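You operate a simulated robot arm through the tools that you are given. There is no shell and no other tool.

Carry out the task below with a simulated robot arm. There is one attempt and no reset: what you move stays moved.

Task
Switch off the blower, flow analyser, multimeter and power strip, then unplug the charger.
Fine: the plug goes on its rest.

It is judged by the outcome, as a careful person would: the job done as asked, and still so three seconds after it is handed in. It fails if anything else is knocked over, pushed out of place, dropped, spilled or broken.

Robot
A 6-joint arm with a two-finger gripper, fixed in place. Base frame: the origin is on the floor under the middle of its stand, x ahead of it, y to its left, z up. Readings come in m, rad, newtons and seconds.
It reaches about 1.572 m from its shoulder. Its first joint turns from -2.897 to 2.897 rad. Payload 2.45 kg.
Tool frame: the origin (TCP) lies between the finger pads and is the grasp point; the fingertips stand 0.02 m ahead of it; z points along the fingers, y is the line along which they close. The gripper opens to 0.14 m; its body begins 0.168 m behind the TCP.
Orientation is that of the tool frame in the base frame, as a unit quaternion [x, y, z, w]. With the fingers straight down and closing along the base's y, the tool's x points along the base's -x, its y along +y and its z along -z.

Tools
- The arm moves only by the tool jog_arm. Its argument "series" is one flat list of numbers, 7 for each row, row after row: the shift along the base's x, y, z in units of 20 mm (1.0 is 20 mm), then the turn, a rotation vector about the base's x, y, z in units of 8 degrees (1.0 is 8 degrees), then the opening, from 0 (shut) to 1 (fully open). In form: [x, y, z, ax, ay, az, hand, x, y, z, ax, ay, az, hand, ...]. A call has 1 to 20 rows; each row shifts and turns the commanded pose from where the row before left it. A call with a number of a shift or a turn outside -1 to 1 is refused whole. Each row takes 0.2 s and may step no farther than 0.05 m and 0.15 rad from the row before; otherwise, or with a gripper value out of range, the whole call is refused. A pose out of reach is approached as far as the arm can. The call stops where the force on the tool passes 90 N (or 10 N more than at its start, if that is more) or the arm is blocked; 0.2 s more then pass. Each finger travels about 0.045 m/s and halts on what it meets, pressing with about 26 N; the grip force reading is that of the motor and also rises with nothing between the fingers. The clock runs only during rows and for 0.2 s after the last one: add rows that do not move to give the fingers time. It gives the time, the measured TCP pose, the force on the tool (base axes), the opening and the grip force at its end, in the units of the frame above (readings bear some noise), with the torque about the TCP (base axes, N m) and any sound that the robot's microphone picked up.
- Cameras (640 x 400 px; columns grow to the right, rows downward): "scene" is fixed at [0.0478, 0.5008, 1.5698]; the picture's right is [-0.12, -0.99, 0.00], its down [-0.64, 0.08, -0.77] and it looks along [0.76, -0.09, -0.64] (base axes); focal length 320 px, centre (320, 200). "wrist" rides on the gripper at [0.078, 0.011, -0.209] in the tool frame; the picture's right is [-0.14, 0.99, 0.00], its down [-0.92, -0.13, -0.37] and it looks along [-0.37, -0.05, 0.93] (tool axes); focal length 280 px, centre (320, 200). There is no depth. A picture from a camera that has moved, and an enlarged one, comes with that camera's place and axes in the base frame and with its lens.
- grab_frame(camera): a new picture of that camera. The clock stands still meanwhile.
- inspect(camera, box): a new picture of the part [left, top, right, bottom] of that camera's present view, enlarged. The clock stands still meanwhile.
- finish_job(): hands the job in; it is judged then, once.

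Nothing tells you positions but the pictures and the camera data. Unless the task says otherwise, let go and move clear before handing in.

The tools are called after ">>>" as name(argument=value, ...) on one line, values as JSON. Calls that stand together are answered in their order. jog_arm: Moves the arm, as the interface text tells. Its arguments: {"type":"object","properties":{"series":{"type":"array"}},"required":["series"]} The other tools are called the same way: grab_frame (camera) takes a picture; inspect (camera, box) takes an enlarged picture of a part of a camera's view; finish_job () hands the job in.

At the start:

```text
t: 0.0
tcp_pos: [0.6341, 0.2204, 1.1204]
ee_rot: [0.001, 1.0, 0.0, 0.0]
contact_force: [-0.3, 0.6, 0.9]
torque: [-0.03, 0.0, 0.03]
opening: 0.1399
grip_force: 0.1
```

scene: 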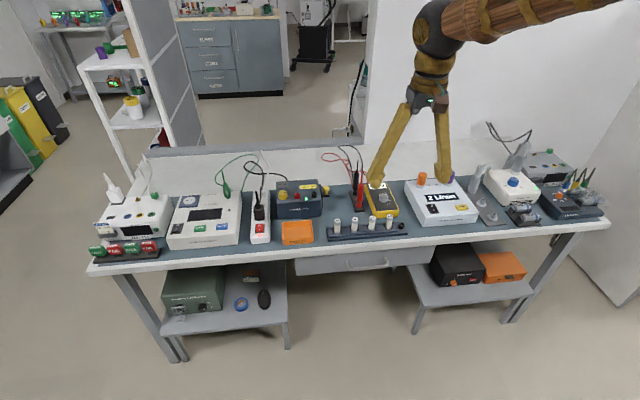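
wrist: 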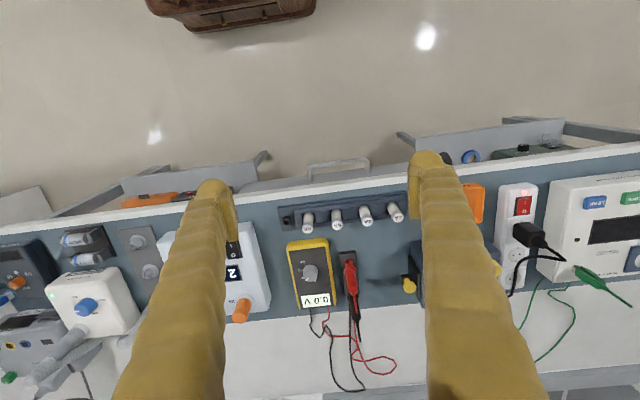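

I see a long bench with many devices: a power strip with a plug, a yellow multimeter, white boxes with knobs and switches. I'll look closer at each part before moving anything.

>>> inspect(camera="scene", box=[80, 150, 240, 270])

>>> inspect(camera="scene", box=[220, 150, 380, 250])

>>> inspect(camera="scene", box=[350, 150, 510, 250])

>>> inspect(camera="scene", box=[460, 130, 620, 230])

>>> inspect(camera="wrist", box=[460, 150, 640, 320])

>>> inspect(camera="wrist", box=[0, 200, 280, 390])

```text
3.33 times, centred on (160, 210) of scene
camera zoom: at [0.0478, 0.5008, 1.5698], right [-0.12, -0.99, 0.0], down [-0.64, 0.08, -0.77], along [0.76, -0.09, -0.64], focal length 1068 px, centre (853, 167)
```

zoom: 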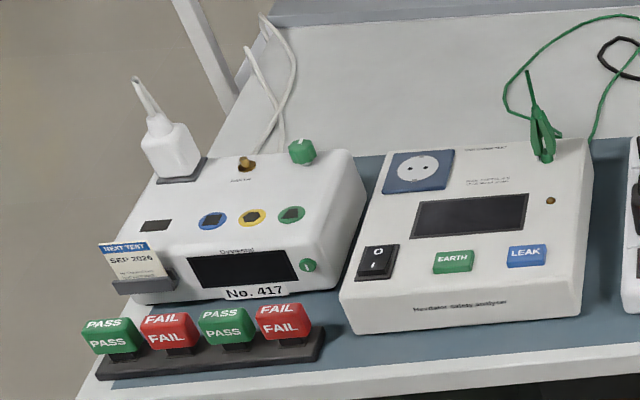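

```text
4.00 times, centred on (300, 200) of scene
camera zoom: at [0.0478, 0.5008, 1.5698], right [-0.12, -0.99, 0.0], down [-0.64, 0.08, -0.77], along [0.76, -0.09, -0.64], focal length 1282 px, centre (400, 200)
```

zoom: 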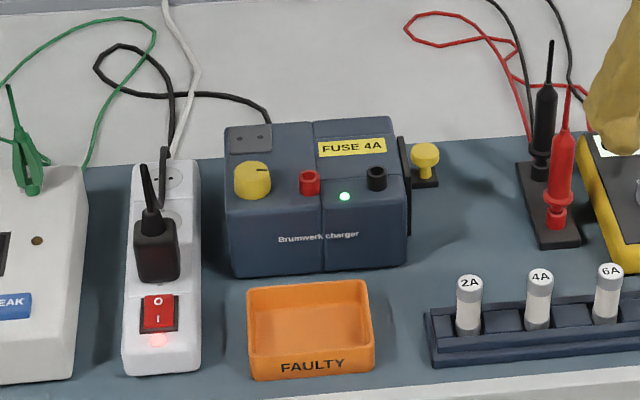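

```text
4.00 times, centred on (430, 200) of scene
camera zoom: at [0.0478, 0.5008, 1.5698], right [-0.12, -0.99, 0.0], down [-0.64, 0.08, -0.77], along [0.76, -0.09, -0.64], focal length 1282 px, centre (-120, 200)
```

zoom: 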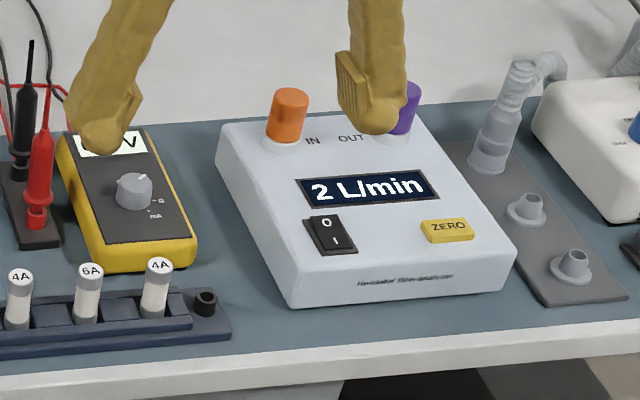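

```text
4.00 times, centred on (540, 180) of scene
camera zoom: at [0.0478, 0.5008, 1.5698], right [-0.12, -0.99, 0.0], down [-0.64, 0.08, -0.77], along [0.76, -0.09, -0.64], focal length 1282 px, centre (-560, 280)
```

zoom: 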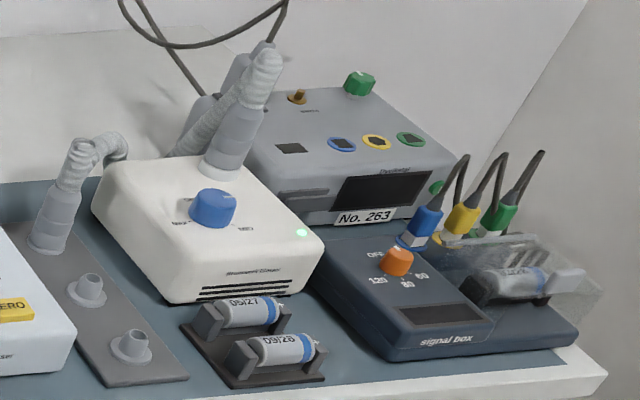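

```text
2.35 times, centred on (550, 235) of wrist
camera zoom: at [0.5557, 0.23, 1.3296], right [0.14, 0.99, 0.0], down [0.92, -0.13, 0.37], along [0.37, -0.05, -0.93], focal length 660 px, centre (-221, 118)
```

zoom: 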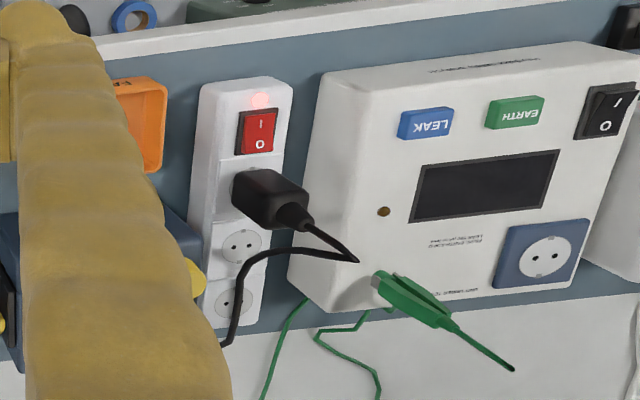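

```text
2.11 times, centred on (140, 295) of wrist
camera zoom: at [0.5557, 0.23, 1.3296], right [0.14, 0.99, 0.0], down [0.92, -0.13, 0.37], along [0.37, -0.05, -0.93], focal length 590 px, centre (699, 0)
```

zoom: 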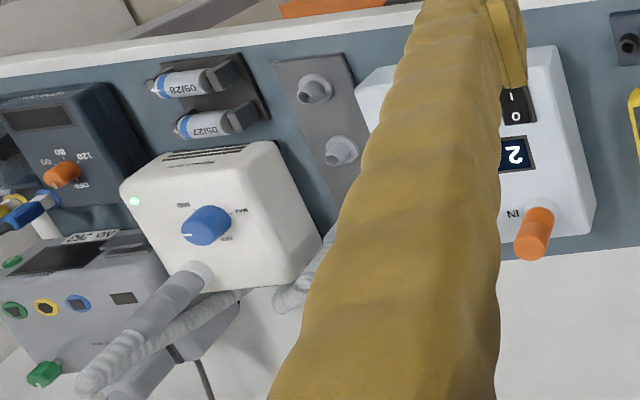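

The bench top is around 0.78 m high. From the two cameras I place the multimeter knob near (0.92, 0.16, 0.82), the flow switch near (0.84, 0.01, 0.82), the blower knob near (0.92, -0.34, 0.85) and the strip switch near (0.836, 0.612, 0.80). I'll move over the multimeter to see it closer.

>>> jog_arm(series=[0.936, -0.273, -0.318, 0, 0, 0, 1, 0.936, -0.273, -0.318, 0, 0, 0, 1, 0.936, -0.273, -0.318, 0, 0, 0, 1, 0.936, -0.273, -0.318, 0, 0, 0, 1, 0.936, -0.273, -0.318, 0, 0, 0, 1, 0.936, -0.273, -0.318, 0, 0, 0, 1, 0.936, -0.273, -0.318, 0, 0, 0, 1, 0.936, -0.273, -0.318, 0, 0, 0, 1, 0.936, -0.273, -0.318, 0, 0, 0, 1, 0.936, -0.273, -0.318, 0, 0, 0, 1, 0.936, -0.273, -0.318, 0, 0, 0, 1])

>>> grab_frame(camera="wrist")

>>> inspect(camera="wrist", box=[220, 100, 420, 300])

>>> grab_frame(camera="scene")

```text
t: 2.4
tcp_pos: [0.839, 0.1593, 1.0493]
ee_rot: [0.0, 1.0, 0.0, 0.0]
contact_force: [0.0, 0.5, -0.1]
torque: [0.03, -0.01, 0.03]
opening: 0.14
grip_force: 0.1
```

```text
taken
camera wrist: at [0.7615, 0.1693, 1.2596], right [0.14, 0.99, 0.0], down [0.92, -0.13, 0.37], along [0.37, -0.05, -0.93], focal length 280 px, centre (320, 200)
```

wrist: 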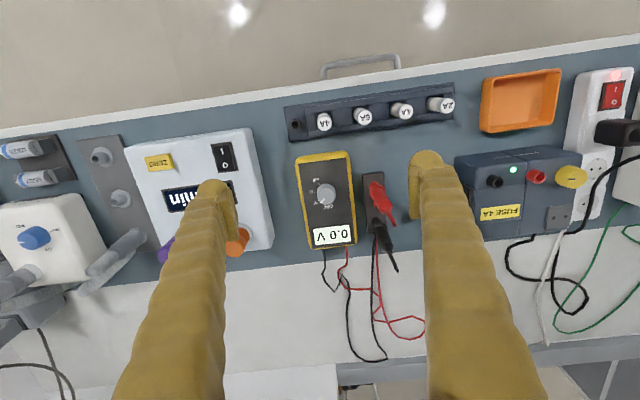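

```text
2.00 times, centred on (320, 200) of wrist
camera zoom: at [0.7615, 0.1693, 1.2596], right [0.14, 0.99, 0.0], down [0.92, -0.13, 0.37], along [0.37, -0.05, -0.93], focal length 561 px, centre (320, 200)
```

zoom: 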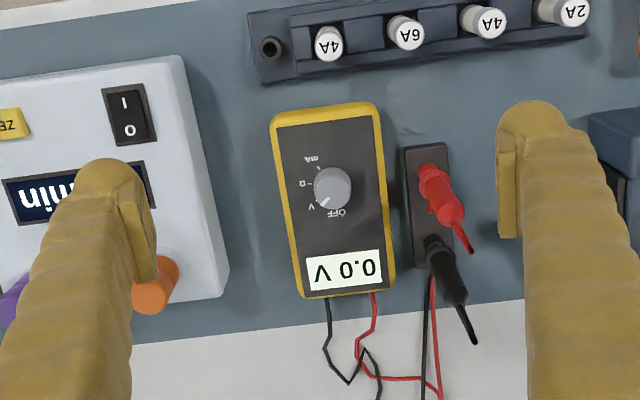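

```text
taken
```

scene: 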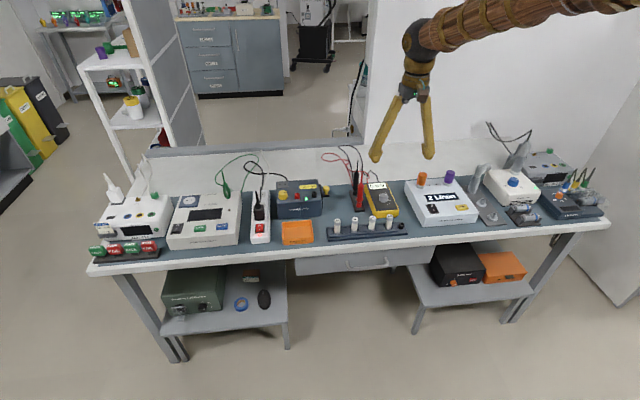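

The multimeter dial points at V; OFF is the next mark. I'll enlarge the dial to read the pointer and marks.

>>> inspect(camera="wrist", box=[295, 165, 355, 225])

>>> inspect(camera="wrist", box=[440, 50, 640, 250])

>>> inspect(camera="wrist", box=[0, 190, 80, 260])

>>> inspect(camera="scene", box=[360, 175, 410, 225])

>>> inspect(camera="scene", box=[480, 155, 550, 205])

>>> inspect(camera="scene", box=[240, 170, 340, 240])

>>> inspect(camera="scene", box=[360, 80, 450, 170])

```text
6.67 times, centred on (325, 195) of wrist
camera zoom: at [0.7615, 0.1693, 1.2596], right [0.14, 0.99, 0.0], down [0.92, -0.13, 0.37], along [0.37, -0.05, -0.93], focal length 1869 px, centre (287, 233)
```

zoom: 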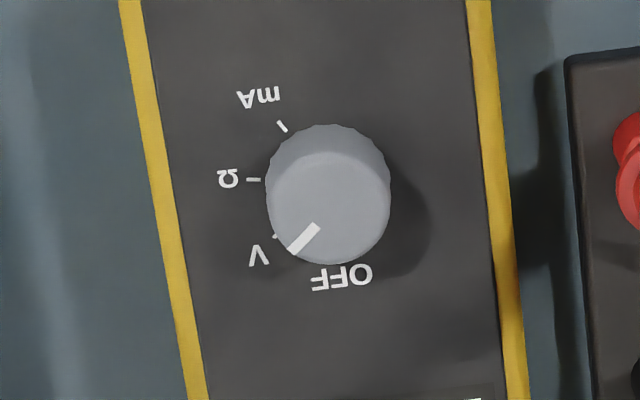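

```text
2.00 times, centred on (540, 150) of wrist
camera zoom: at [0.7615, 0.1693, 1.2596], right [0.14, 0.99, 0.0], down [0.92, -0.13, 0.37], along [0.37, -0.05, -0.93], focal length 561 px, centre (-120, 300)
```

zoom: 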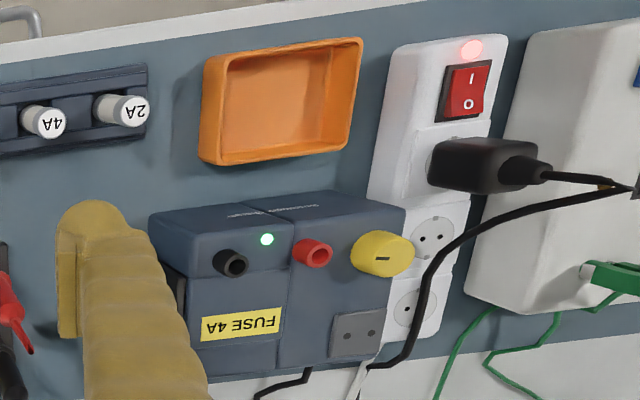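

```text
5.71 times, centred on (40, 225) of wrist
camera zoom: at [0.7615, 0.1693, 1.2596], right [0.14, 0.99, 0.0], down [0.92, -0.13, 0.37], along [0.37, -0.05, -0.93], focal length 1602 px, centre (1920, 57)
```

zoom: 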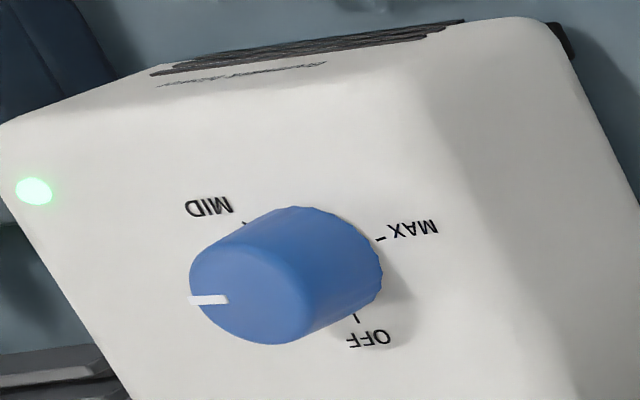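

```text
8.00 times, centred on (385, 200) of scene
camera zoom: at [0.0478, 0.5008, 1.5698], right [-0.12, -0.99, 0.0], down [-0.64, 0.08, -0.77], along [0.76, -0.09, -0.64], focal length 2564 px, centre (-200, 200)
```

zoom: 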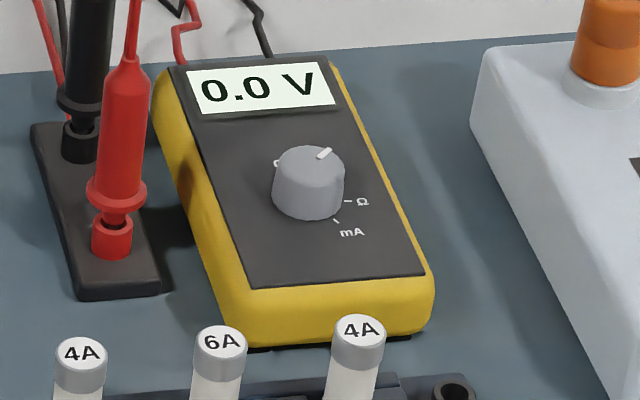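

```text
8.00 times, centred on (515, 180) of scene
camera zoom: at [0.0478, 0.5008, 1.5698], right [-0.12, -0.99, 0.0], down [-0.64, 0.08, -0.77], along [0.76, -0.09, -0.64], focal length 2564 px, centre (-1240, 360)
```

zoom: 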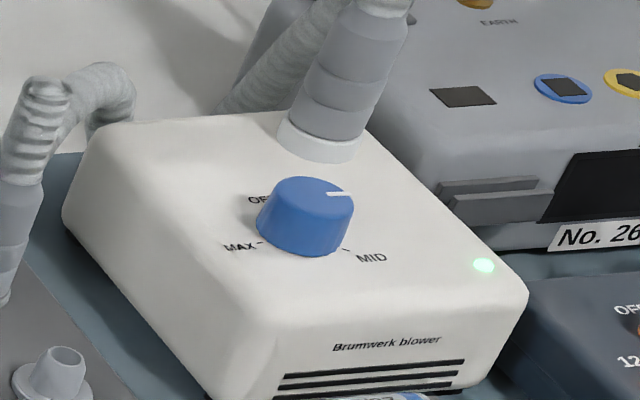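

```text
5.71 times, centred on (290, 205) of scene
camera zoom: at [0.0478, 0.5008, 1.5698], right [-0.12, -0.99, 0.0], down [-0.64, 0.08, -0.77], along [0.76, -0.09, -0.64], focal length 1831 px, centre (491, 171)
```

zoom: 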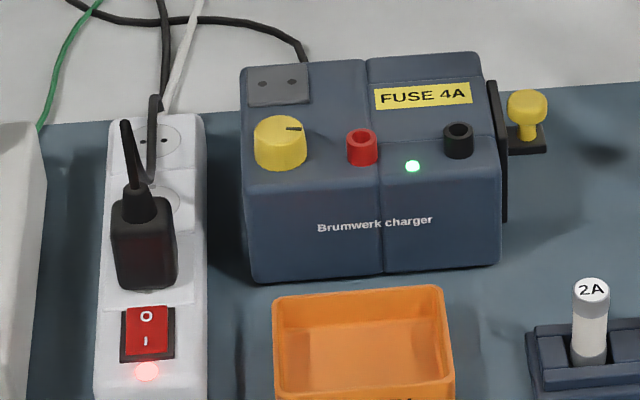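

```text
4.44 times, centred on (405, 125) of scene
camera zoom: at [0.0478, 0.5008, 1.5698], right [-0.12, -0.99, 0.0], down [-0.64, 0.08, -0.77], along [0.76, -0.09, -0.64], focal length 1424 px, centre (-58, 533)
```

zoom: 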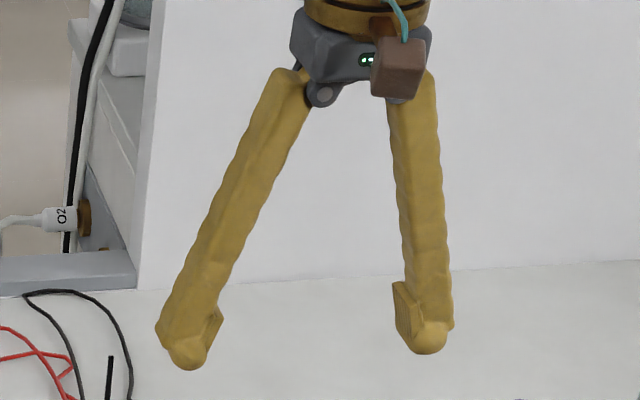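

The meter's dial sits at about (0.928, 0.158), top at z ≈ 0.826, and needs about +50° about z to go from V to OFF. I'll go in the listed order, so I move over to the blower first and look at its knob from above.

>>> jog_arm(series=[0, -1, 0, 0, 0, 0, 1, 0, -1, 0, 0, 0, 0, 1, 0, -1, 0, 0, 0, 0, 1, 0, -1, 0, 0, 0, 0, 1, 0, -1, 0, 0, 0, 0, 1, 0, -1, 0, 0, 0, 0, 1, 0, -1, 0, 0, 0, 0, 1, 0, -1, 0, 0, 0, 0, 1, 0, -1, 0, 0, 0, 0, 1, 0, -1, 0, 0, 0, 0, 1, 0, -1, 0, 0, 0, 0, 1, 0, -1, 0, 0, 0, 0, 1, 0, -1, 0, 0, 0, 0, 1, 0, -1, 0, 0, 0, 0, 1, 0, -1, 0, 0, 0, 0, 1, 0, -1, 0, 0, 0, 0, 1, 0, -1, 0, 0, 0, 0, 1, 0, -1, 0, 0, 0, 0, 1, 0, -1, 0, 0, 0, 0, 1, 0, -1, 0, 0, 0, 0, 1])

>>> jog_arm(series=[0.3, -1, 0, 0, 0, 0, 1, 0.3, -1, 0, 0, 0, 0, 1, 0.3, -1, 0, 0, 0, 0, 1, 0.3, -1, 0, 0, 0, 0, 1, 0.3, -0.77, 0, 0, 0, 0, 1])

>>> grab_frame(camera="wrist")

>>> inspect(camera="wrist", box=[250, 130, 390, 270])

>>> grab_frame(camera="scene")

```text
t: 6.6
tcp_pos: [0.839, -0.2415, 1.0492]
ee_rot: [0.0, 1.0, 0.0, 0.0]
contact_force: [0.3, -0.1, -0.4]
torque: [0.04, 0.04, 0.0]
opening: 0.1399
grip_force: 0.1
```

```text
t: 7.8
tcp_pos: [0.8692, -0.3359, 1.0494]
ee_rot: [0.0, 1.0, 0.0, 0.001]
contact_force: [-0.5, -0.5, -0.3]
torque: [-0.06, 0.02, 0.02]
opening: 0.1397
grip_force: 0.0
```

```text
taken
camera wrist: at [0.7913, -0.3258, 1.2593], right [0.14, 0.99, 0.0], down [0.92, -0.13, 0.37], along [0.36, -0.05, -0.93], focal length 280 px, centre (320, 200)
```

wrist: 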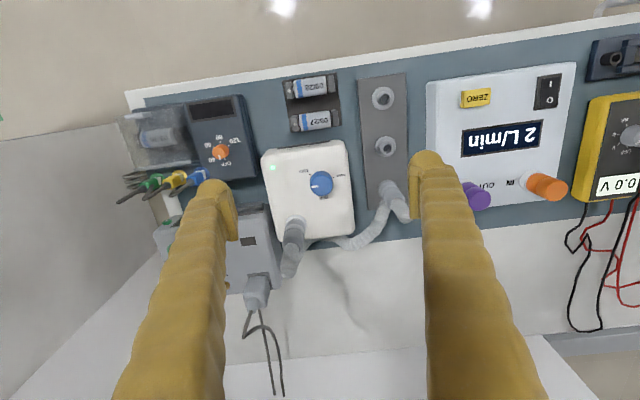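

```text
2.86 times, centred on (320, 200) of wrist
camera zoom: at [0.7913, -0.3258, 1.2593], right [0.14, 0.99, 0.0], down [0.92, -0.13, 0.37], along [0.36, -0.05, -0.93], focal length 801 px, centre (320, 200)
```

zoom: 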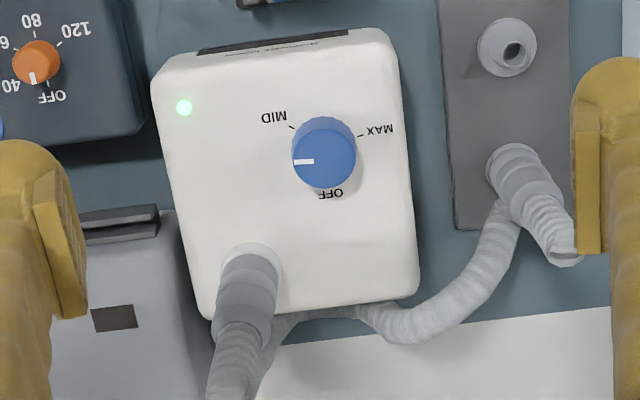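

```text
taken
```

scene: 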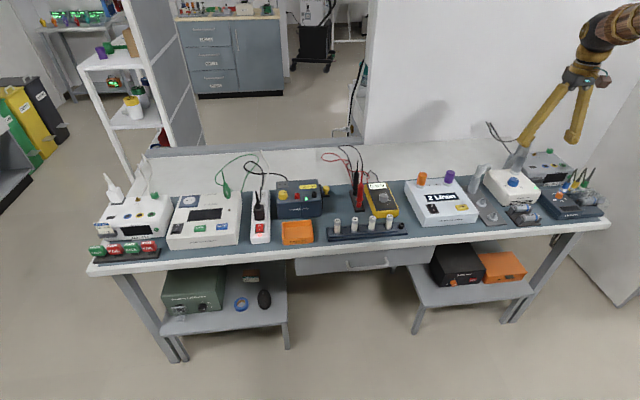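

>>> inspect(camera="wrist", box=[295, 160, 350, 215])

>>> inspect(camera="scene", box=[480, 130, 560, 210])

```text
7.27 times, centred on (322, 188) of wrist
camera zoom: at [0.7913, -0.3258, 1.2593], right [0.14, 0.99, 0.0], down [0.92, -0.13, 0.37], along [0.36, -0.05, -0.93], focal length 2039 px, centre (302, 291)
```

zoom: 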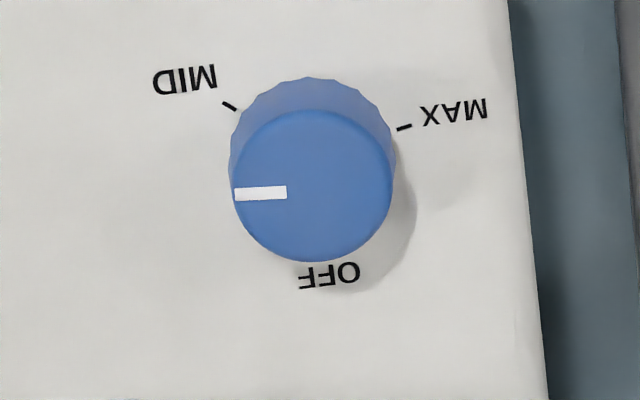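

```text
5.00 times, centred on (520, 170) of scene
camera zoom: at [0.0478, 0.5008, 1.5698], right [-0.12, -0.99, 0.0], down [-0.64, 0.08, -0.77], along [0.76, -0.09, -0.64], focal length 1602 px, centre (-680, 350)
```

zoom: 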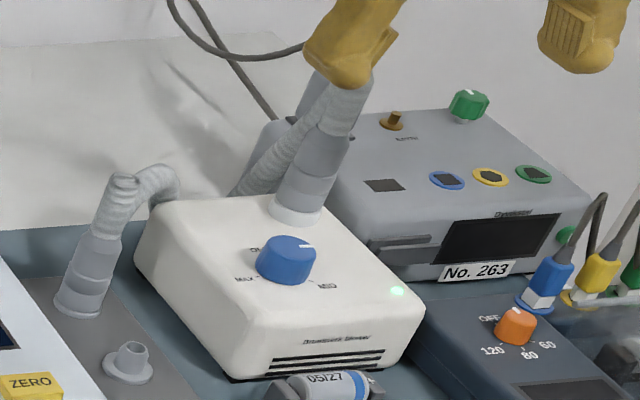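

The blower pointer sits between OFF and MID, so it needs about 94° counter-clockwise (seen from above) to reach OFF. I'll pre-turn the gripper by -90° while moving above the knob at about (0.928, -0.342), so the fingers stay clear of the hose during the turn.

>>> jog_arm(series=[0.246, -0.025, -0.204, 0, 0, -0.9375, 0.5, 0.246, -0.025, -0.204, 0, 0, -0.9375, 0.5, 0.246, -0.025, -0.204, 0, 0, -0.9375, 0.5, 0.246, -0.025, -0.204, 0, 0, -0.9375, 0.5, 0.246, -0.025, -0.204, 0, 0, -0.9375, 0.5, 0.246, -0.025, -0.204, 0, 0, -0.9375, 0.5, 0.246, -0.025, -0.204, 0, 0, -0.9375, 0.5, 0.246, -0.025, -0.204, 0, 0, -0.9375, 0.5, 0.246, -0.025, -0.204, 0, 0, -0.9375, 0.5, 0.246, -0.025, -0.204, 0, 0, -0.9375, 0.5, 0.246, -0.025, -0.204, 0, 0, -0.9375, 0.5, 0.246, -0.025, -0.204, 0, 0, -0.9375, 0.5])

>>> grab_frame(camera="wrist")

>>> inspect(camera="scene", box=[470, 90, 590, 210])

```text
t: 10.4
tcp_pos: [0.9291, -0.3425, 0.9997]
ee_rot: [0.708, 0.706, 0.0, 0.001]
contact_force: [-0.8, 0.5, 0.2]
torque: [-0.01, 0.02, -0.02]
opening: 0.0698
grip_force: 0.1
```

```text
taken
camera wrist: at [0.9395, -0.2647, 1.2102], right [0.99, -0.14, 0.0], down [-0.13, -0.92, 0.37], along [-0.05, -0.37, -0.93], focal length 280 px, centre (320, 200)
```

wrist: 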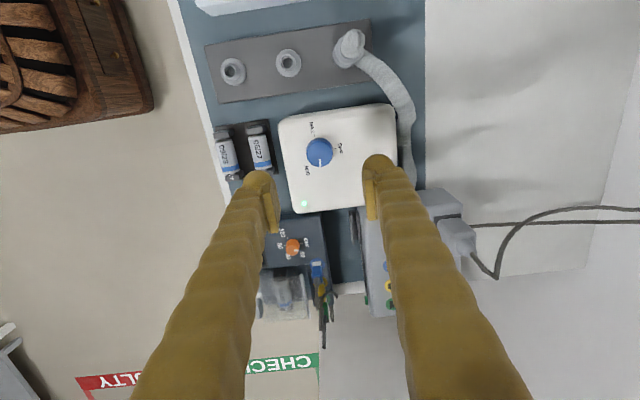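

```text
3.33 times, centred on (530, 150) of scene
camera zoom: at [0.0478, 0.5008, 1.5698], right [-0.12, -0.99, 0.0], down [-0.64, 0.08, -0.77], along [0.76, -0.09, -0.64], focal length 1068 px, centre (-380, 367)
```

zoom: 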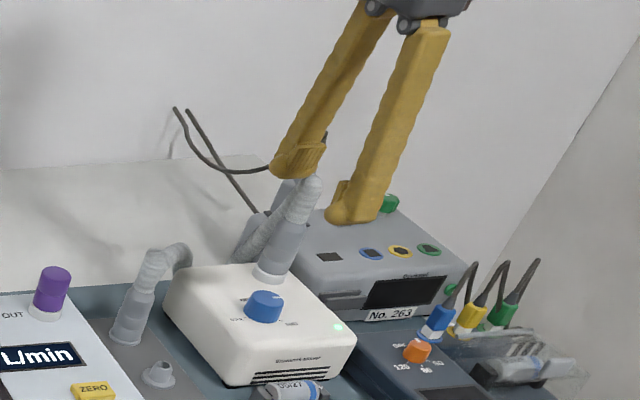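

>>> inspect(camera="wrist", box=[280, 115, 360, 195])

```text
5.00 times, centred on (320, 155) of wrist
camera zoom: at [0.9395, -0.2647, 1.2102], right [0.99, -0.14, 0.0], down [-0.13, -0.92, 0.37], along [-0.05, -0.37, -0.93], focal length 1402 px, centre (320, 425)
```

zoom: 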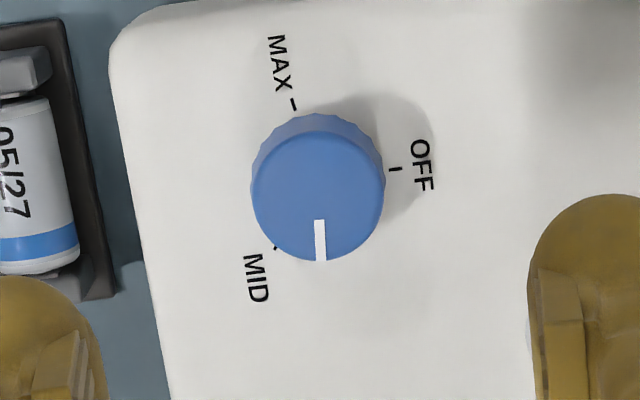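

The knob is right below the gripper. I'll descend part of the way and check again.

>>> jog_arm(series=[0, 0, -1, 0, 0, 0, 0.5, 0, 0, -1, 0, 0, 0, 0.5, 0, 0, -1, 0, 0, 0, 0.5, 0, 0, -1, 0, 0, 0, 0.5, 0, 0, -1, 0, 0, 0, 0.5])

>>> grab_frame(camera="wrist")

>>> inspect(camera="scene", box=[480, 130, 560, 210])

```text
t: 11.6
tcp_pos: [0.9269, -0.3423, 0.8999]
ee_rot: [0.707, 0.707, 0.001, 0.001]
contact_force: [0.5, 0.5, 0.4]
torque: [-0.01, 0.02, 0.0]
opening: 0.0698
grip_force: 0.1
```

```text
taken
camera wrist: at [0.9394, -0.2646, 1.1098], right [0.99, -0.14, 0.0], down [-0.13, -0.92, 0.37], along [-0.05, -0.37, -0.93], focal length 280 px, centre (320, 200)
```

wrist: 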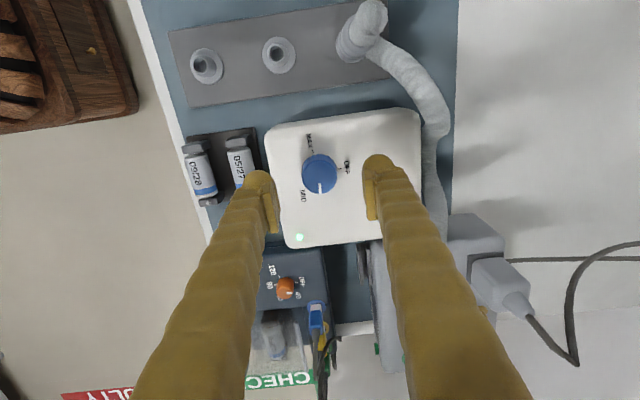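

```text
5.00 times, centred on (520, 170) of scene
camera zoom: at [0.0478, 0.5008, 1.5698], right [-0.12, -0.99, 0.0], down [-0.64, 0.08, -0.77], along [0.76, -0.09, -0.64], focal length 1602 px, centre (-680, 350)
```

zoom: 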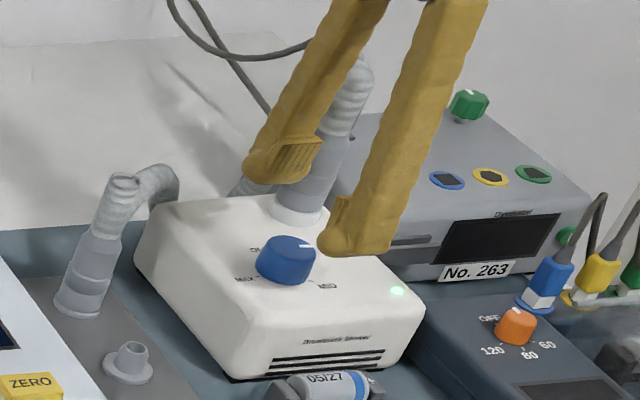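

>>> inspect(camera="wrist", box=[256, 130, 384, 210])

```text
5.00 times, centred on (320, 170) of wrist
camera zoom: at [0.9394, -0.2646, 1.1098], right [0.99, -0.14, 0.0], down [-0.13, -0.92, 0.37], along [-0.05, -0.37, -0.93], focal length 1402 px, centre (320, 350)
```

zoom: 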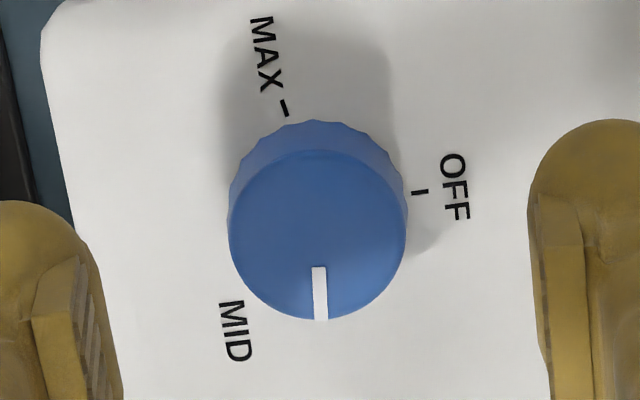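

The knob is centred within a couple of millimetres. I'll narrow the fingers to stay clear of the hose stub and descend slowly.

>>> jog_arm(series=[0, 0.05, 0, 0, 0, 0, 0.38, 0, 0, -0.8, 0, 0, 0, 0.38, 0, 0, -0.8, 0, 0, 0, 0.38])

>>> inspect(camera="scene", box=[488, 140, 552, 180])

>>> grab_frame(camera="wrist")

>>> inspect(camera="wrist", box=[256, 140, 384, 220])

```text
t: 12.4
tcp_pos: [0.9281, -0.3414, 0.8667]
ee_rot: [0.707, 0.707, 0.0, 0.0]
contact_force: [0.5, 0.4, 1.0]
torque: [0.0, 0.03, 0.01]
opening: 0.0533
grip_force: 0.1
```

```text
10.00 times, centred on (520, 160) of scene
camera zoom: at [0.0478, 0.5008, 1.5698], right [-0.12, -0.99, 0.0], down [-0.64, 0.08, -0.77], along [0.76, -0.09, -0.64], focal length 3205 px, centre (-1680, 600)
```

zoom: 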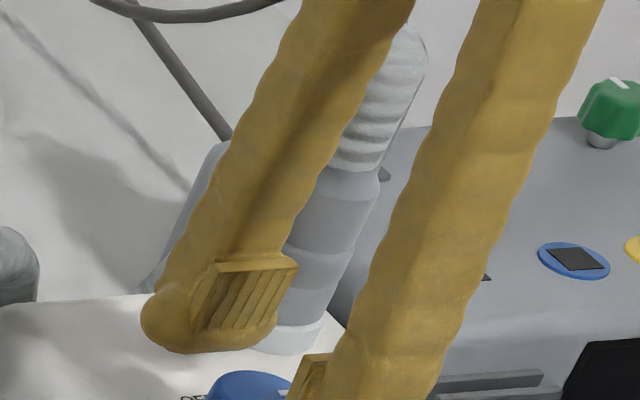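

```text
taken
camera wrist: at [0.9394, -0.2634, 1.0778], right [0.99, -0.14, 0.0], down [-0.13, -0.92, 0.37], along [-0.05, -0.37, -0.93], focal length 280 px, centre (320, 200)
```

wrist: 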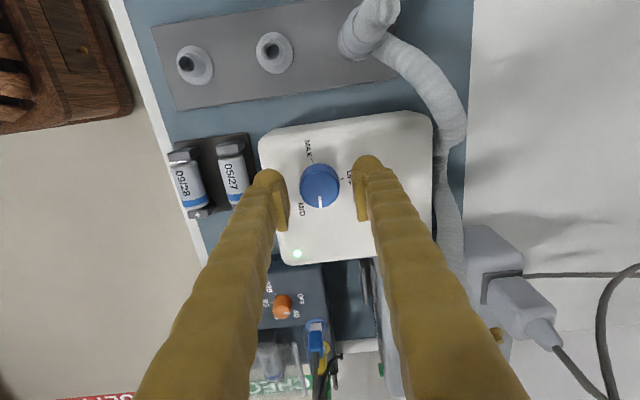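

```text
5.00 times, centred on (320, 180) of wrist
camera zoom: at [0.9394, -0.2634, 1.0778], right [0.99, -0.14, 0.0], down [-0.13, -0.92, 0.37], along [-0.05, -0.37, -0.93], focal length 1402 px, centre (320, 300)
```

zoom: 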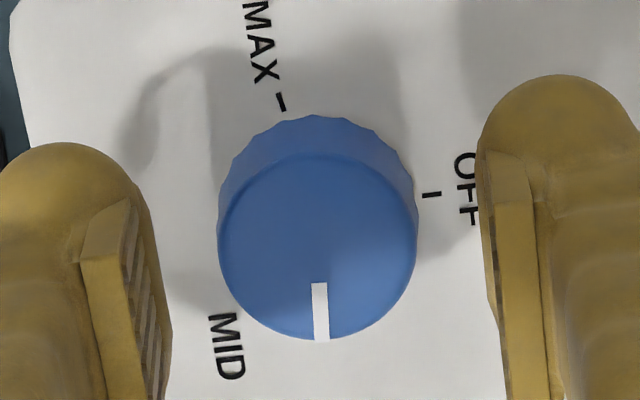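

>>> jog_arm(series=[0, 0, -0.25, 0, 0, 0, 0.38, 0, 0, 0, 0, 0, 0, 0.38])

>>> inspect(camera="scene", box=[488, 150, 552, 190])

```text
t: 13.0
tcp_pos: [0.9277, -0.3411, 0.8633]
ee_rot: [0.707, 0.707, 0.001, 0.0]
contact_force: [-0.1, 0.3, -0.4]
torque: [-0.01, 0.0, -0.01]
opening: 0.0532
grip_force: 0.0
```

```text
10.00 times, centred on (520, 170) of scene
camera zoom: at [0.0478, 0.5008, 1.5698], right [-0.12, -0.99, 0.0], down [-0.64, 0.08, -0.77], along [0.76, -0.09, -0.64], focal length 3205 px, centre (-1680, 500)
```

zoom: 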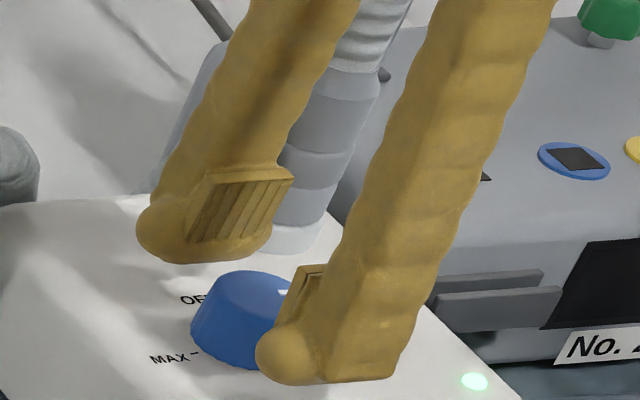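

>>> jog_arm(series=[0, 0, -0.17, 0, 0, 0, 0.38, 0, 0, 0, 0, 0, 0, 0.1, 0, 0, 0, 0, 0, 0, 0.1, 0, 0, 0, 0, 0, 0, 0.1, 0, 0, 0, 0, 0, 0, 0.1])

>>> inspect(camera="scene", box=[488, 150, 552, 190])

>>> inspect(camera="wrist", box=[256, 140, 384, 220])

```text
t: 14.2
tcp_pos: [0.9284, -0.3416, 0.8606]
ee_rot: [0.707, 0.707, -0.001, -0.001]
contact_force: [-13.4, 1.5, 1.5]
torque: [0.03, 0.2, 0.0]
opening: 0.0329
grip_force: 45.0
```

```text
10.00 times, centred on (520, 170) of scene
camera zoom: at [0.0478, 0.5008, 1.5698], right [-0.12, -0.99, 0.0], down [-0.64, 0.08, -0.77], along [0.76, -0.09, -0.64], focal length 3205 px, centre (-1680, 500)
```

zoom: 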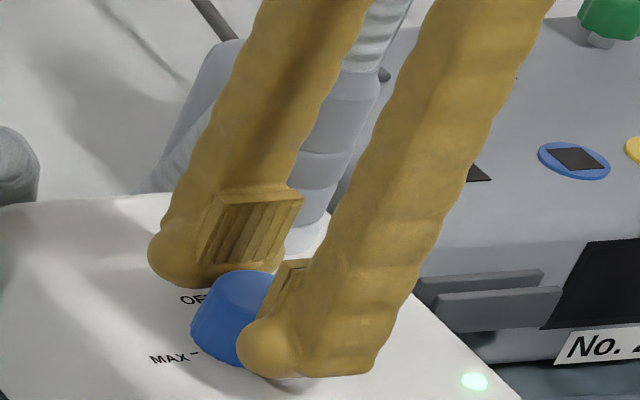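

```text
5.00 times, centred on (320, 180) of wrist
camera zoom: at [0.9392, -0.2635, 1.0696], right [0.99, -0.14, 0.0], down [-0.13, -0.92, 0.37], along [-0.05, -0.36, -0.93], focal length 1402 px, centre (320, 300)
```

zoom: 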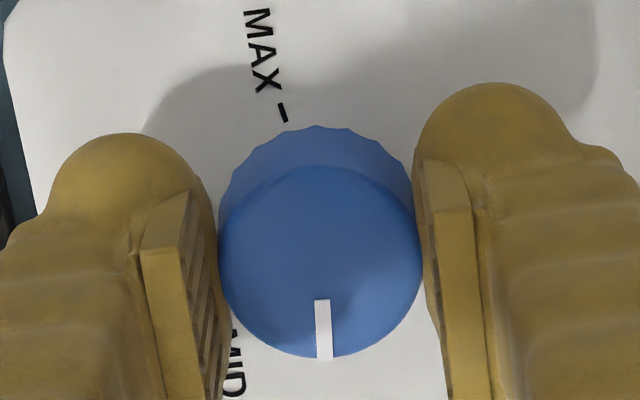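

The knob is gripped, with about 13 N of side force. I'll shift 1 mm to ease that and turn +z in stages.

>>> jog_arm(series=[-0.05, 0, 0, 0, 0, 0.5, 0.1, 0, 0, 0, 0, 0, 1, 0.1, 0, 0, 0, 0, 0, 1, 0.1])

>>> inspect(camera="wrist", box=[256, 140, 384, 220])

>>> inspect(camera="scene", box=[472, 140, 568, 200])

```text
t: 15.0
tcp_pos: [0.9283, -0.3403, 0.8604]
ee_rot: [0.573, 0.82, -0.001, 0.001]
contact_force: [2.9, -0.8, -5.0]
torque: [-0.02, -0.1, 0.0]
opening: 0.0328
grip_force: 44.7
```

```text
5.00 times, centred on (320, 180) of wrist
camera zoom: at [0.911, -0.2645, 1.0696], right [0.98, 0.21, 0.0], down [0.2, -0.91, 0.37], along [0.08, -0.36, -0.93], focal length 1402 px, centre (320, 300)
```

zoom: 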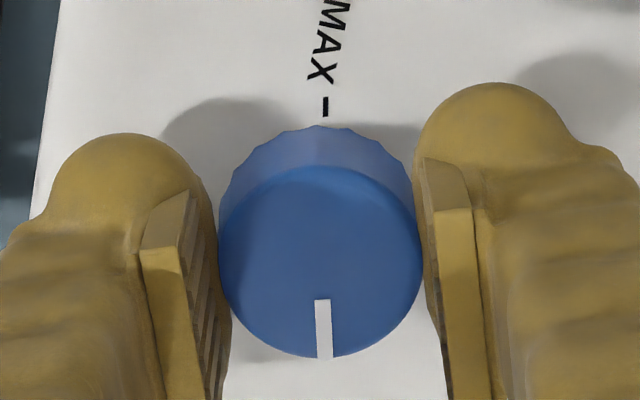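

```text
6.67 times, centred on (520, 170) of scene
camera zoom: at [0.0478, 0.5008, 1.5698], right [-0.12, -0.99, 0.0], down [-0.64, 0.08, -0.77], along [0.76, -0.09, -0.64], focal length 2137 px, centre (-1013, 400)
```

zoom: 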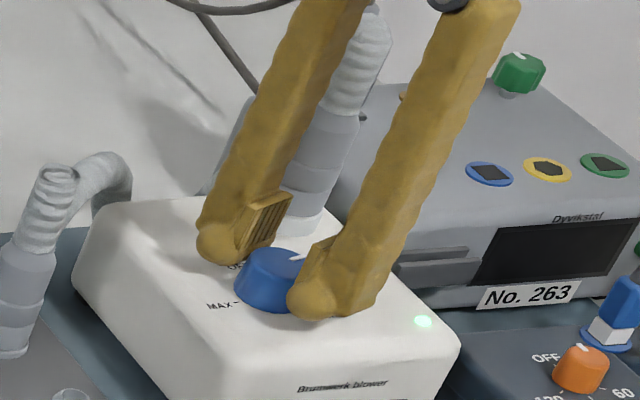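

The knob turns with the gripper and the body stays put. Continuing the turn.

>>> jog_arm(series=[0, 0, 0, 0, 0, 1, 0.1, 0, 0, 0, 0, 0, 1, 0.1, 0, 0, 0, 0, 0, 1, 0.1, 0, 0, 0, 0, 0, 1, 0.1, 0, 0, 0, 0, 0, 1, 0.1, 0, 0, 0, 0, 0, 1, 0.1, 0, 0, 0, 0, 0, 1, 0.1, 0, 0, 0, 0, 0, 1, 0.1])

>>> inspect(camera="wrist", box=[240, 120, 400, 220])

>>> inspect(camera="scene", box=[472, 140, 568, 200])

```text
t: 16.8
tcp_pos: [0.9264, -0.3423, 0.8603]
ee_rot: [0.051, 0.999, 0.0, 0.0]
contact_force: [-6.7, -15.1, 3.9]
torque: [-0.19, 0.09, -0.03]
opening: 0.0325
grip_force: 45.0
```

```text
4.00 times, centred on (320, 170) of wrist
camera zoom: at [0.8504, -0.3235, 1.0697], right [0.24, 0.97, 0.0], down [0.9, -0.22, 0.37], along [0.36, -0.09, -0.93], focal length 1122 px, centre (320, 320)
```

zoom: 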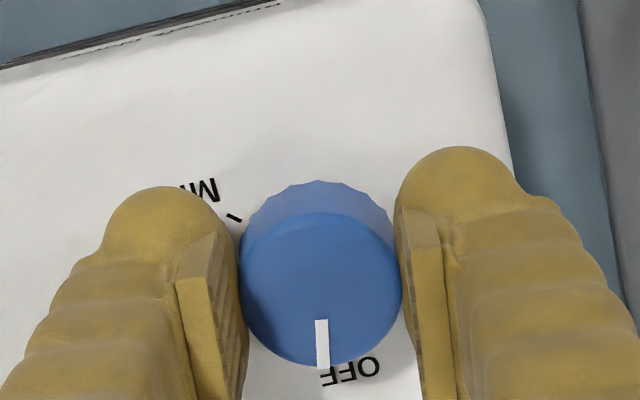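

```text
6.67 times, centred on (520, 170) of scene
camera zoom: at [0.0478, 0.5008, 1.5698], right [-0.12, -0.99, 0.0], down [-0.64, 0.08, -0.77], along [0.76, -0.09, -0.64], focal length 2137 px, centre (-1013, 400)
```

zoom: 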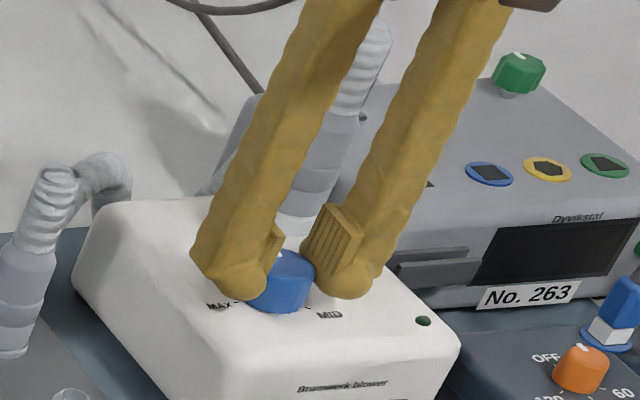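

The blower's lamp has gone dark; I'll finish the last ~10° to bring the pointer onto OFF.

>>> jog_arm(series=[0, 0, 0, 0, 0, 0.7, 0.1, 0, 0, 0, 0, 0, 0.6, 0.1, 0, 0, 0, 0, 0, 0, 0.1])

>>> inspect(camera="wrist", box=[240, 120, 400, 220])

```text
t: 17.6
tcp_pos: [0.9275, -0.3434, 0.8598]
ee_rot: [-0.038, 0.999, -0.001, 0.0]
contact_force: [-10.9, -24.2, -0.1]
torque: [-0.27, 0.13, 0.01]
opening: 0.0327
grip_force: 44.9
```

```text
4.00 times, centred on (320, 170) of wrist
camera zoom: at [0.8484, -0.3378, 1.0697], right [0.06, 1.0, 0.0], down [0.93, -0.06, 0.37], along [0.37, -0.02, -0.93], focal length 1122 px, centre (320, 320)
```

zoom: 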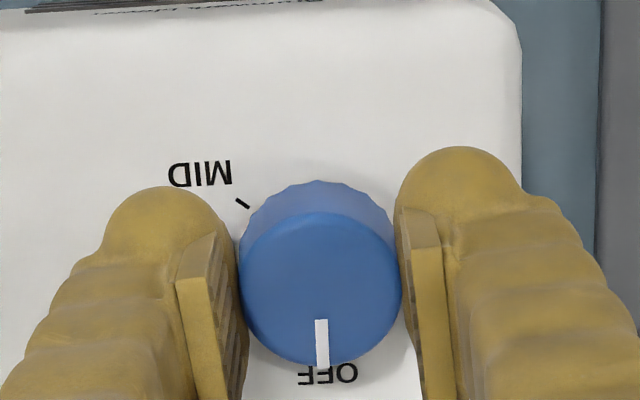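

The pointer is on OFF. I'll ease off the side load, open and rise.

>>> jog_arm(series=[-0.03, -0.07, 0, 0, 0, 0, 0.1, 0, 0, 0, 0, 0, 0, 0.38, 0, 0, 0, 0, 0, 0, 0.38, 0, 0, 0, 0, 0, 0, 0.38, 0, 0, 1, 0, 0, 0, 0.38, 0, 0, 1, 0, 0, 0, 0.38, 0, 0, 1, 0, 0, 0, 0.38, 0, 0, 1, 0, 0, 0, 0.38, 0, 0, 1, 0, 0, 0, 0.38, 0, 0, 1, 0, 0, 0, 0.38])

>>> grab_frame(camera="wrist")

>>> inspect(camera="wrist", box=[256, 110, 384, 190])

>>> inspect(camera="scene", box=[440, 130, 600, 230])

```text
t: 19.8
tcp_pos: [0.9268, -0.3428, 0.9806]
ee_rot: [-0.038, 0.999, 0.0, 0.0]
contact_force: [-0.3, -0.8, -1.0]
torque: [0.0, 0.0, -0.04]
opening: 0.0531
grip_force: 0.1
```

```text
taken
camera wrist: at [0.8479, -0.3386, 1.1901], right [0.06, 1.0, 0.0], down [0.93, -0.06, 0.37], along [0.37, -0.02, -0.93], focal length 280 px, centre (320, 200)
```

wrist: 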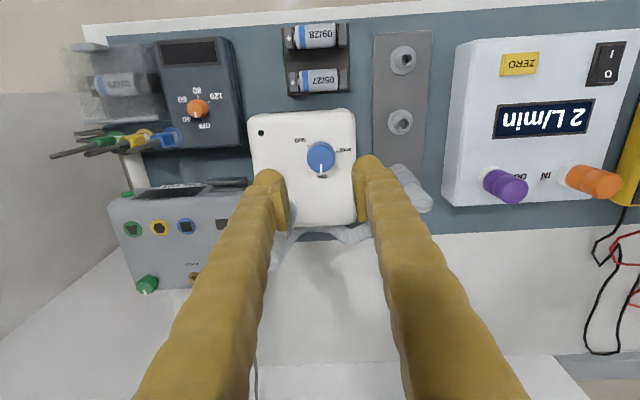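

```text
5.00 times, centred on (320, 150) of wrist
camera zoom: at [0.8479, -0.3386, 1.1901], right [0.06, 1.0, 0.0], down [0.93, -0.06, 0.37], along [0.37, -0.02, -0.93], focal length 1402 px, centre (320, 450)
```

zoom: 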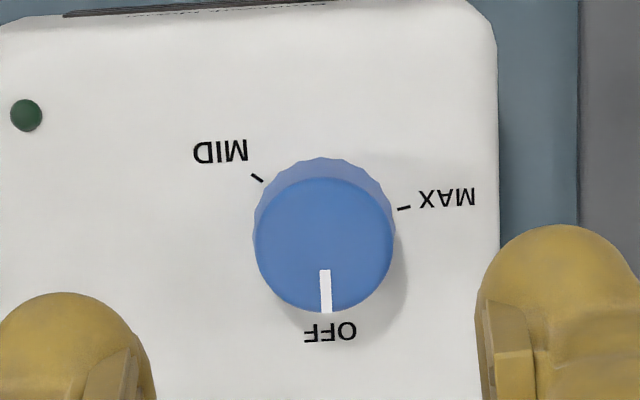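

```text
4.00 times, centred on (520, 180) of scene
camera zoom: at [0.0478, 0.5008, 1.5698], right [-0.12, -0.99, 0.0], down [-0.64, 0.08, -0.77], along [0.76, -0.09, -0.64], focal length 1282 px, centre (-480, 280)
```

zoom: 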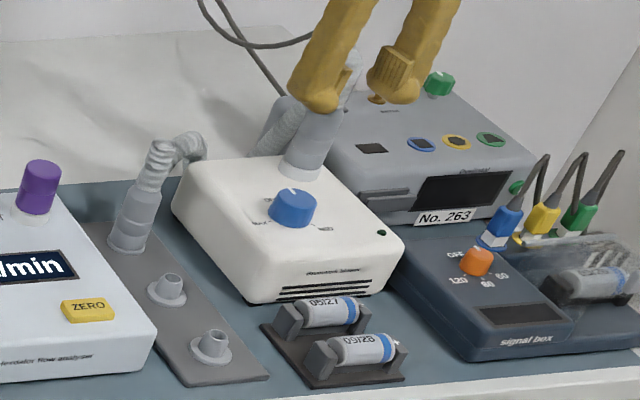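

The blower is off, lamp dark. Next is the flow analyser; I'll move above its rocker, square up the gripper and shut the fingers.

>>> jog_arm(series=[-0.236, 0.975, 0, 0, 0, -0.031, 0.38, -0.236, 0.975, 0, 0, 0, -0.031, 0.38, -0.236, 0.975, 0, 0, 0, -0.031, 0.38, -0.236, 0.975, 0, 0, 0, -0.031, 0.38, -0.236, 0.975, 0, 0, 0, -0.031, 0.38, -0.236, 0.975, 0, 0, 0, -0.031, 0.38, -0.236, 0.975, 0, 0, 0, -0.031, 0.38, -0.236, 0.975, 0, 0, 0, -0.031, 0.38, -0.236, 0.975, 0, 0, 0, -0.031, 0.38, -0.236, 0.975, 0, 0, 0, -0.031, 0.38, -0.236, 0.975, 0, 0, 0, -0.031, 0.38, -0.236, 0.975, 0, 0, 0, -0.031, 0.38, -0.236, 0.975, 0, 0, 0, -0.031, 0.38, -0.236, 0.975, 0, 0, 0, -0.031, 0.38, -0.236, 0.975, 0, 0, 0, -0.031, 0.38, -0.236, 0.975, 0, 0, 0, -0.031, 0.38, -0.236, 0.975, 0, 0, 0, -0.031, 0.38, -0.236, 0.975, 0, 0, 0, -0.031, 0.38])

>>> grab_frame(camera="wrist")

>>> inspect(camera="wrist", box=[256, 110, 384, 190])

>>> inspect(camera="scene", box=[390, 130, 518, 210])

```text
t: 23.6
tcp_pos: [0.8427, 0.0092, 0.9791]
ee_rot: [0.0, 1.0, -0.001, 0.0]
contact_force: [0.3, 0.0, 0.6]
torque: [-0.02, -0.03, -0.01]
opening: 0.0534
grip_force: 0.2
```

```text
taken
camera wrist: at [0.7641, 0.0191, 1.1889], right [0.14, 0.99, 0.0], down [0.92, -0.13, 0.37], along [0.37, -0.05, -0.93], focal length 280 px, centre (320, 200)
```

wrist: 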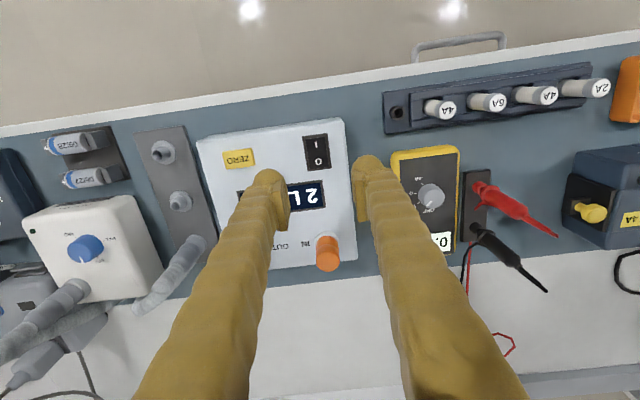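

```text
5.00 times, centred on (320, 150) of wrist
camera zoom: at [0.7641, 0.0191, 1.1889], right [0.14, 0.99, 0.0], down [0.92, -0.13, 0.37], along [0.37, -0.05, -0.93], focal length 1402 px, centre (320, 450)
```

zoom: 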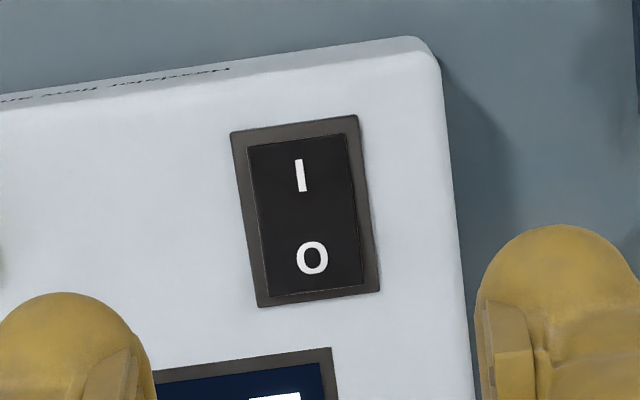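

```text
5.00 times, centred on (454, 170) of scene
camera zoom: at [0.0478, 0.5008, 1.5698], right [-0.12, -0.99, 0.0], down [-0.64, 0.08, -0.77], along [0.76, -0.09, -0.64], focal length 1602 px, centre (-350, 350)
```

zoom: 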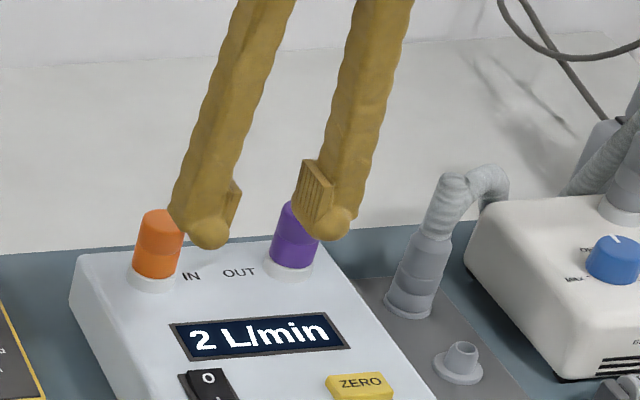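

The rocker's O half is around (0.856, 0.0045), z ≈ 0.823, with I toward the robot. I'll shut the fingers and line up the -y fingertip over the O half, keeping the other fingertip over the bare casing.

>>> jog_arm(series=[0.53, 0.23, 0, 0, 0, 0, 0, 0.53, 0.23, 0, 0, 0, 0, 0, 0, 0, -0.9, 0, 0, 0, 0, 0, 0, -0.9, 0, 0, 0, 0, 0, 0, -0.9, 0, 0, 0, 0, 0, 0, -0.9, 0, 0, 0, 0, 0, 0, -0.9, 0, 0, 0, 0])

>>> inspect(camera="wrist", box=[240, 110, 400, 210])

>>> inspect(camera="scene", box=[390, 150, 486, 210])

```text
t: 25.2
tcp_pos: [0.8633, 0.0166, 0.89]
ee_rot: [0.001, 1.0, 0.0, 0.0]
contact_force: [0.4, 0.1, 1.0]
torque: [-0.04, -0.03, -0.03]
opening: 0.0
grip_force: 25.9
```

```text
4.00 times, centred on (320, 160) of wrist
camera zoom: at [0.785, 0.0279, 1.0996], right [0.14, 0.99, 0.0], down [0.92, -0.13, 0.37], along [0.37, -0.05, -0.93], focal length 1122 px, centre (320, 360)
```

zoom: 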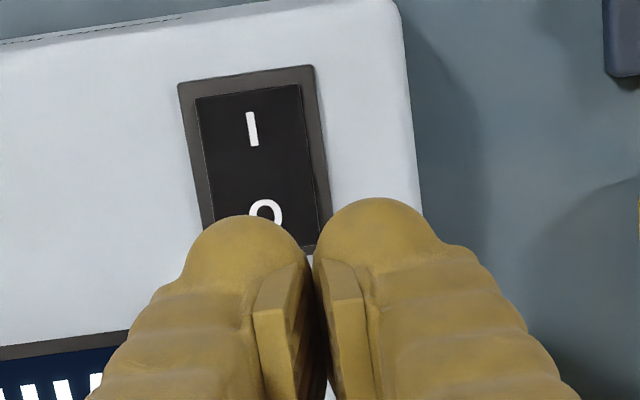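

```text
6.67 times, centred on (438, 180) of scene
camera zoom: at [0.0478, 0.5008, 1.5698], right [-0.12, -0.99, 0.0], down [-0.64, 0.08, -0.77], along [0.76, -0.09, -0.64], focal length 2137 px, centre (-467, 333)
```

zoom: 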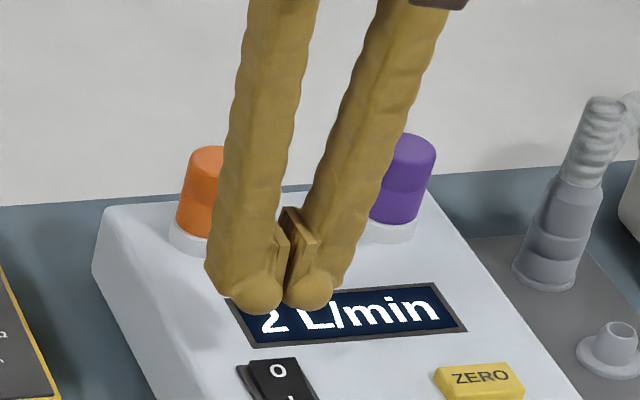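

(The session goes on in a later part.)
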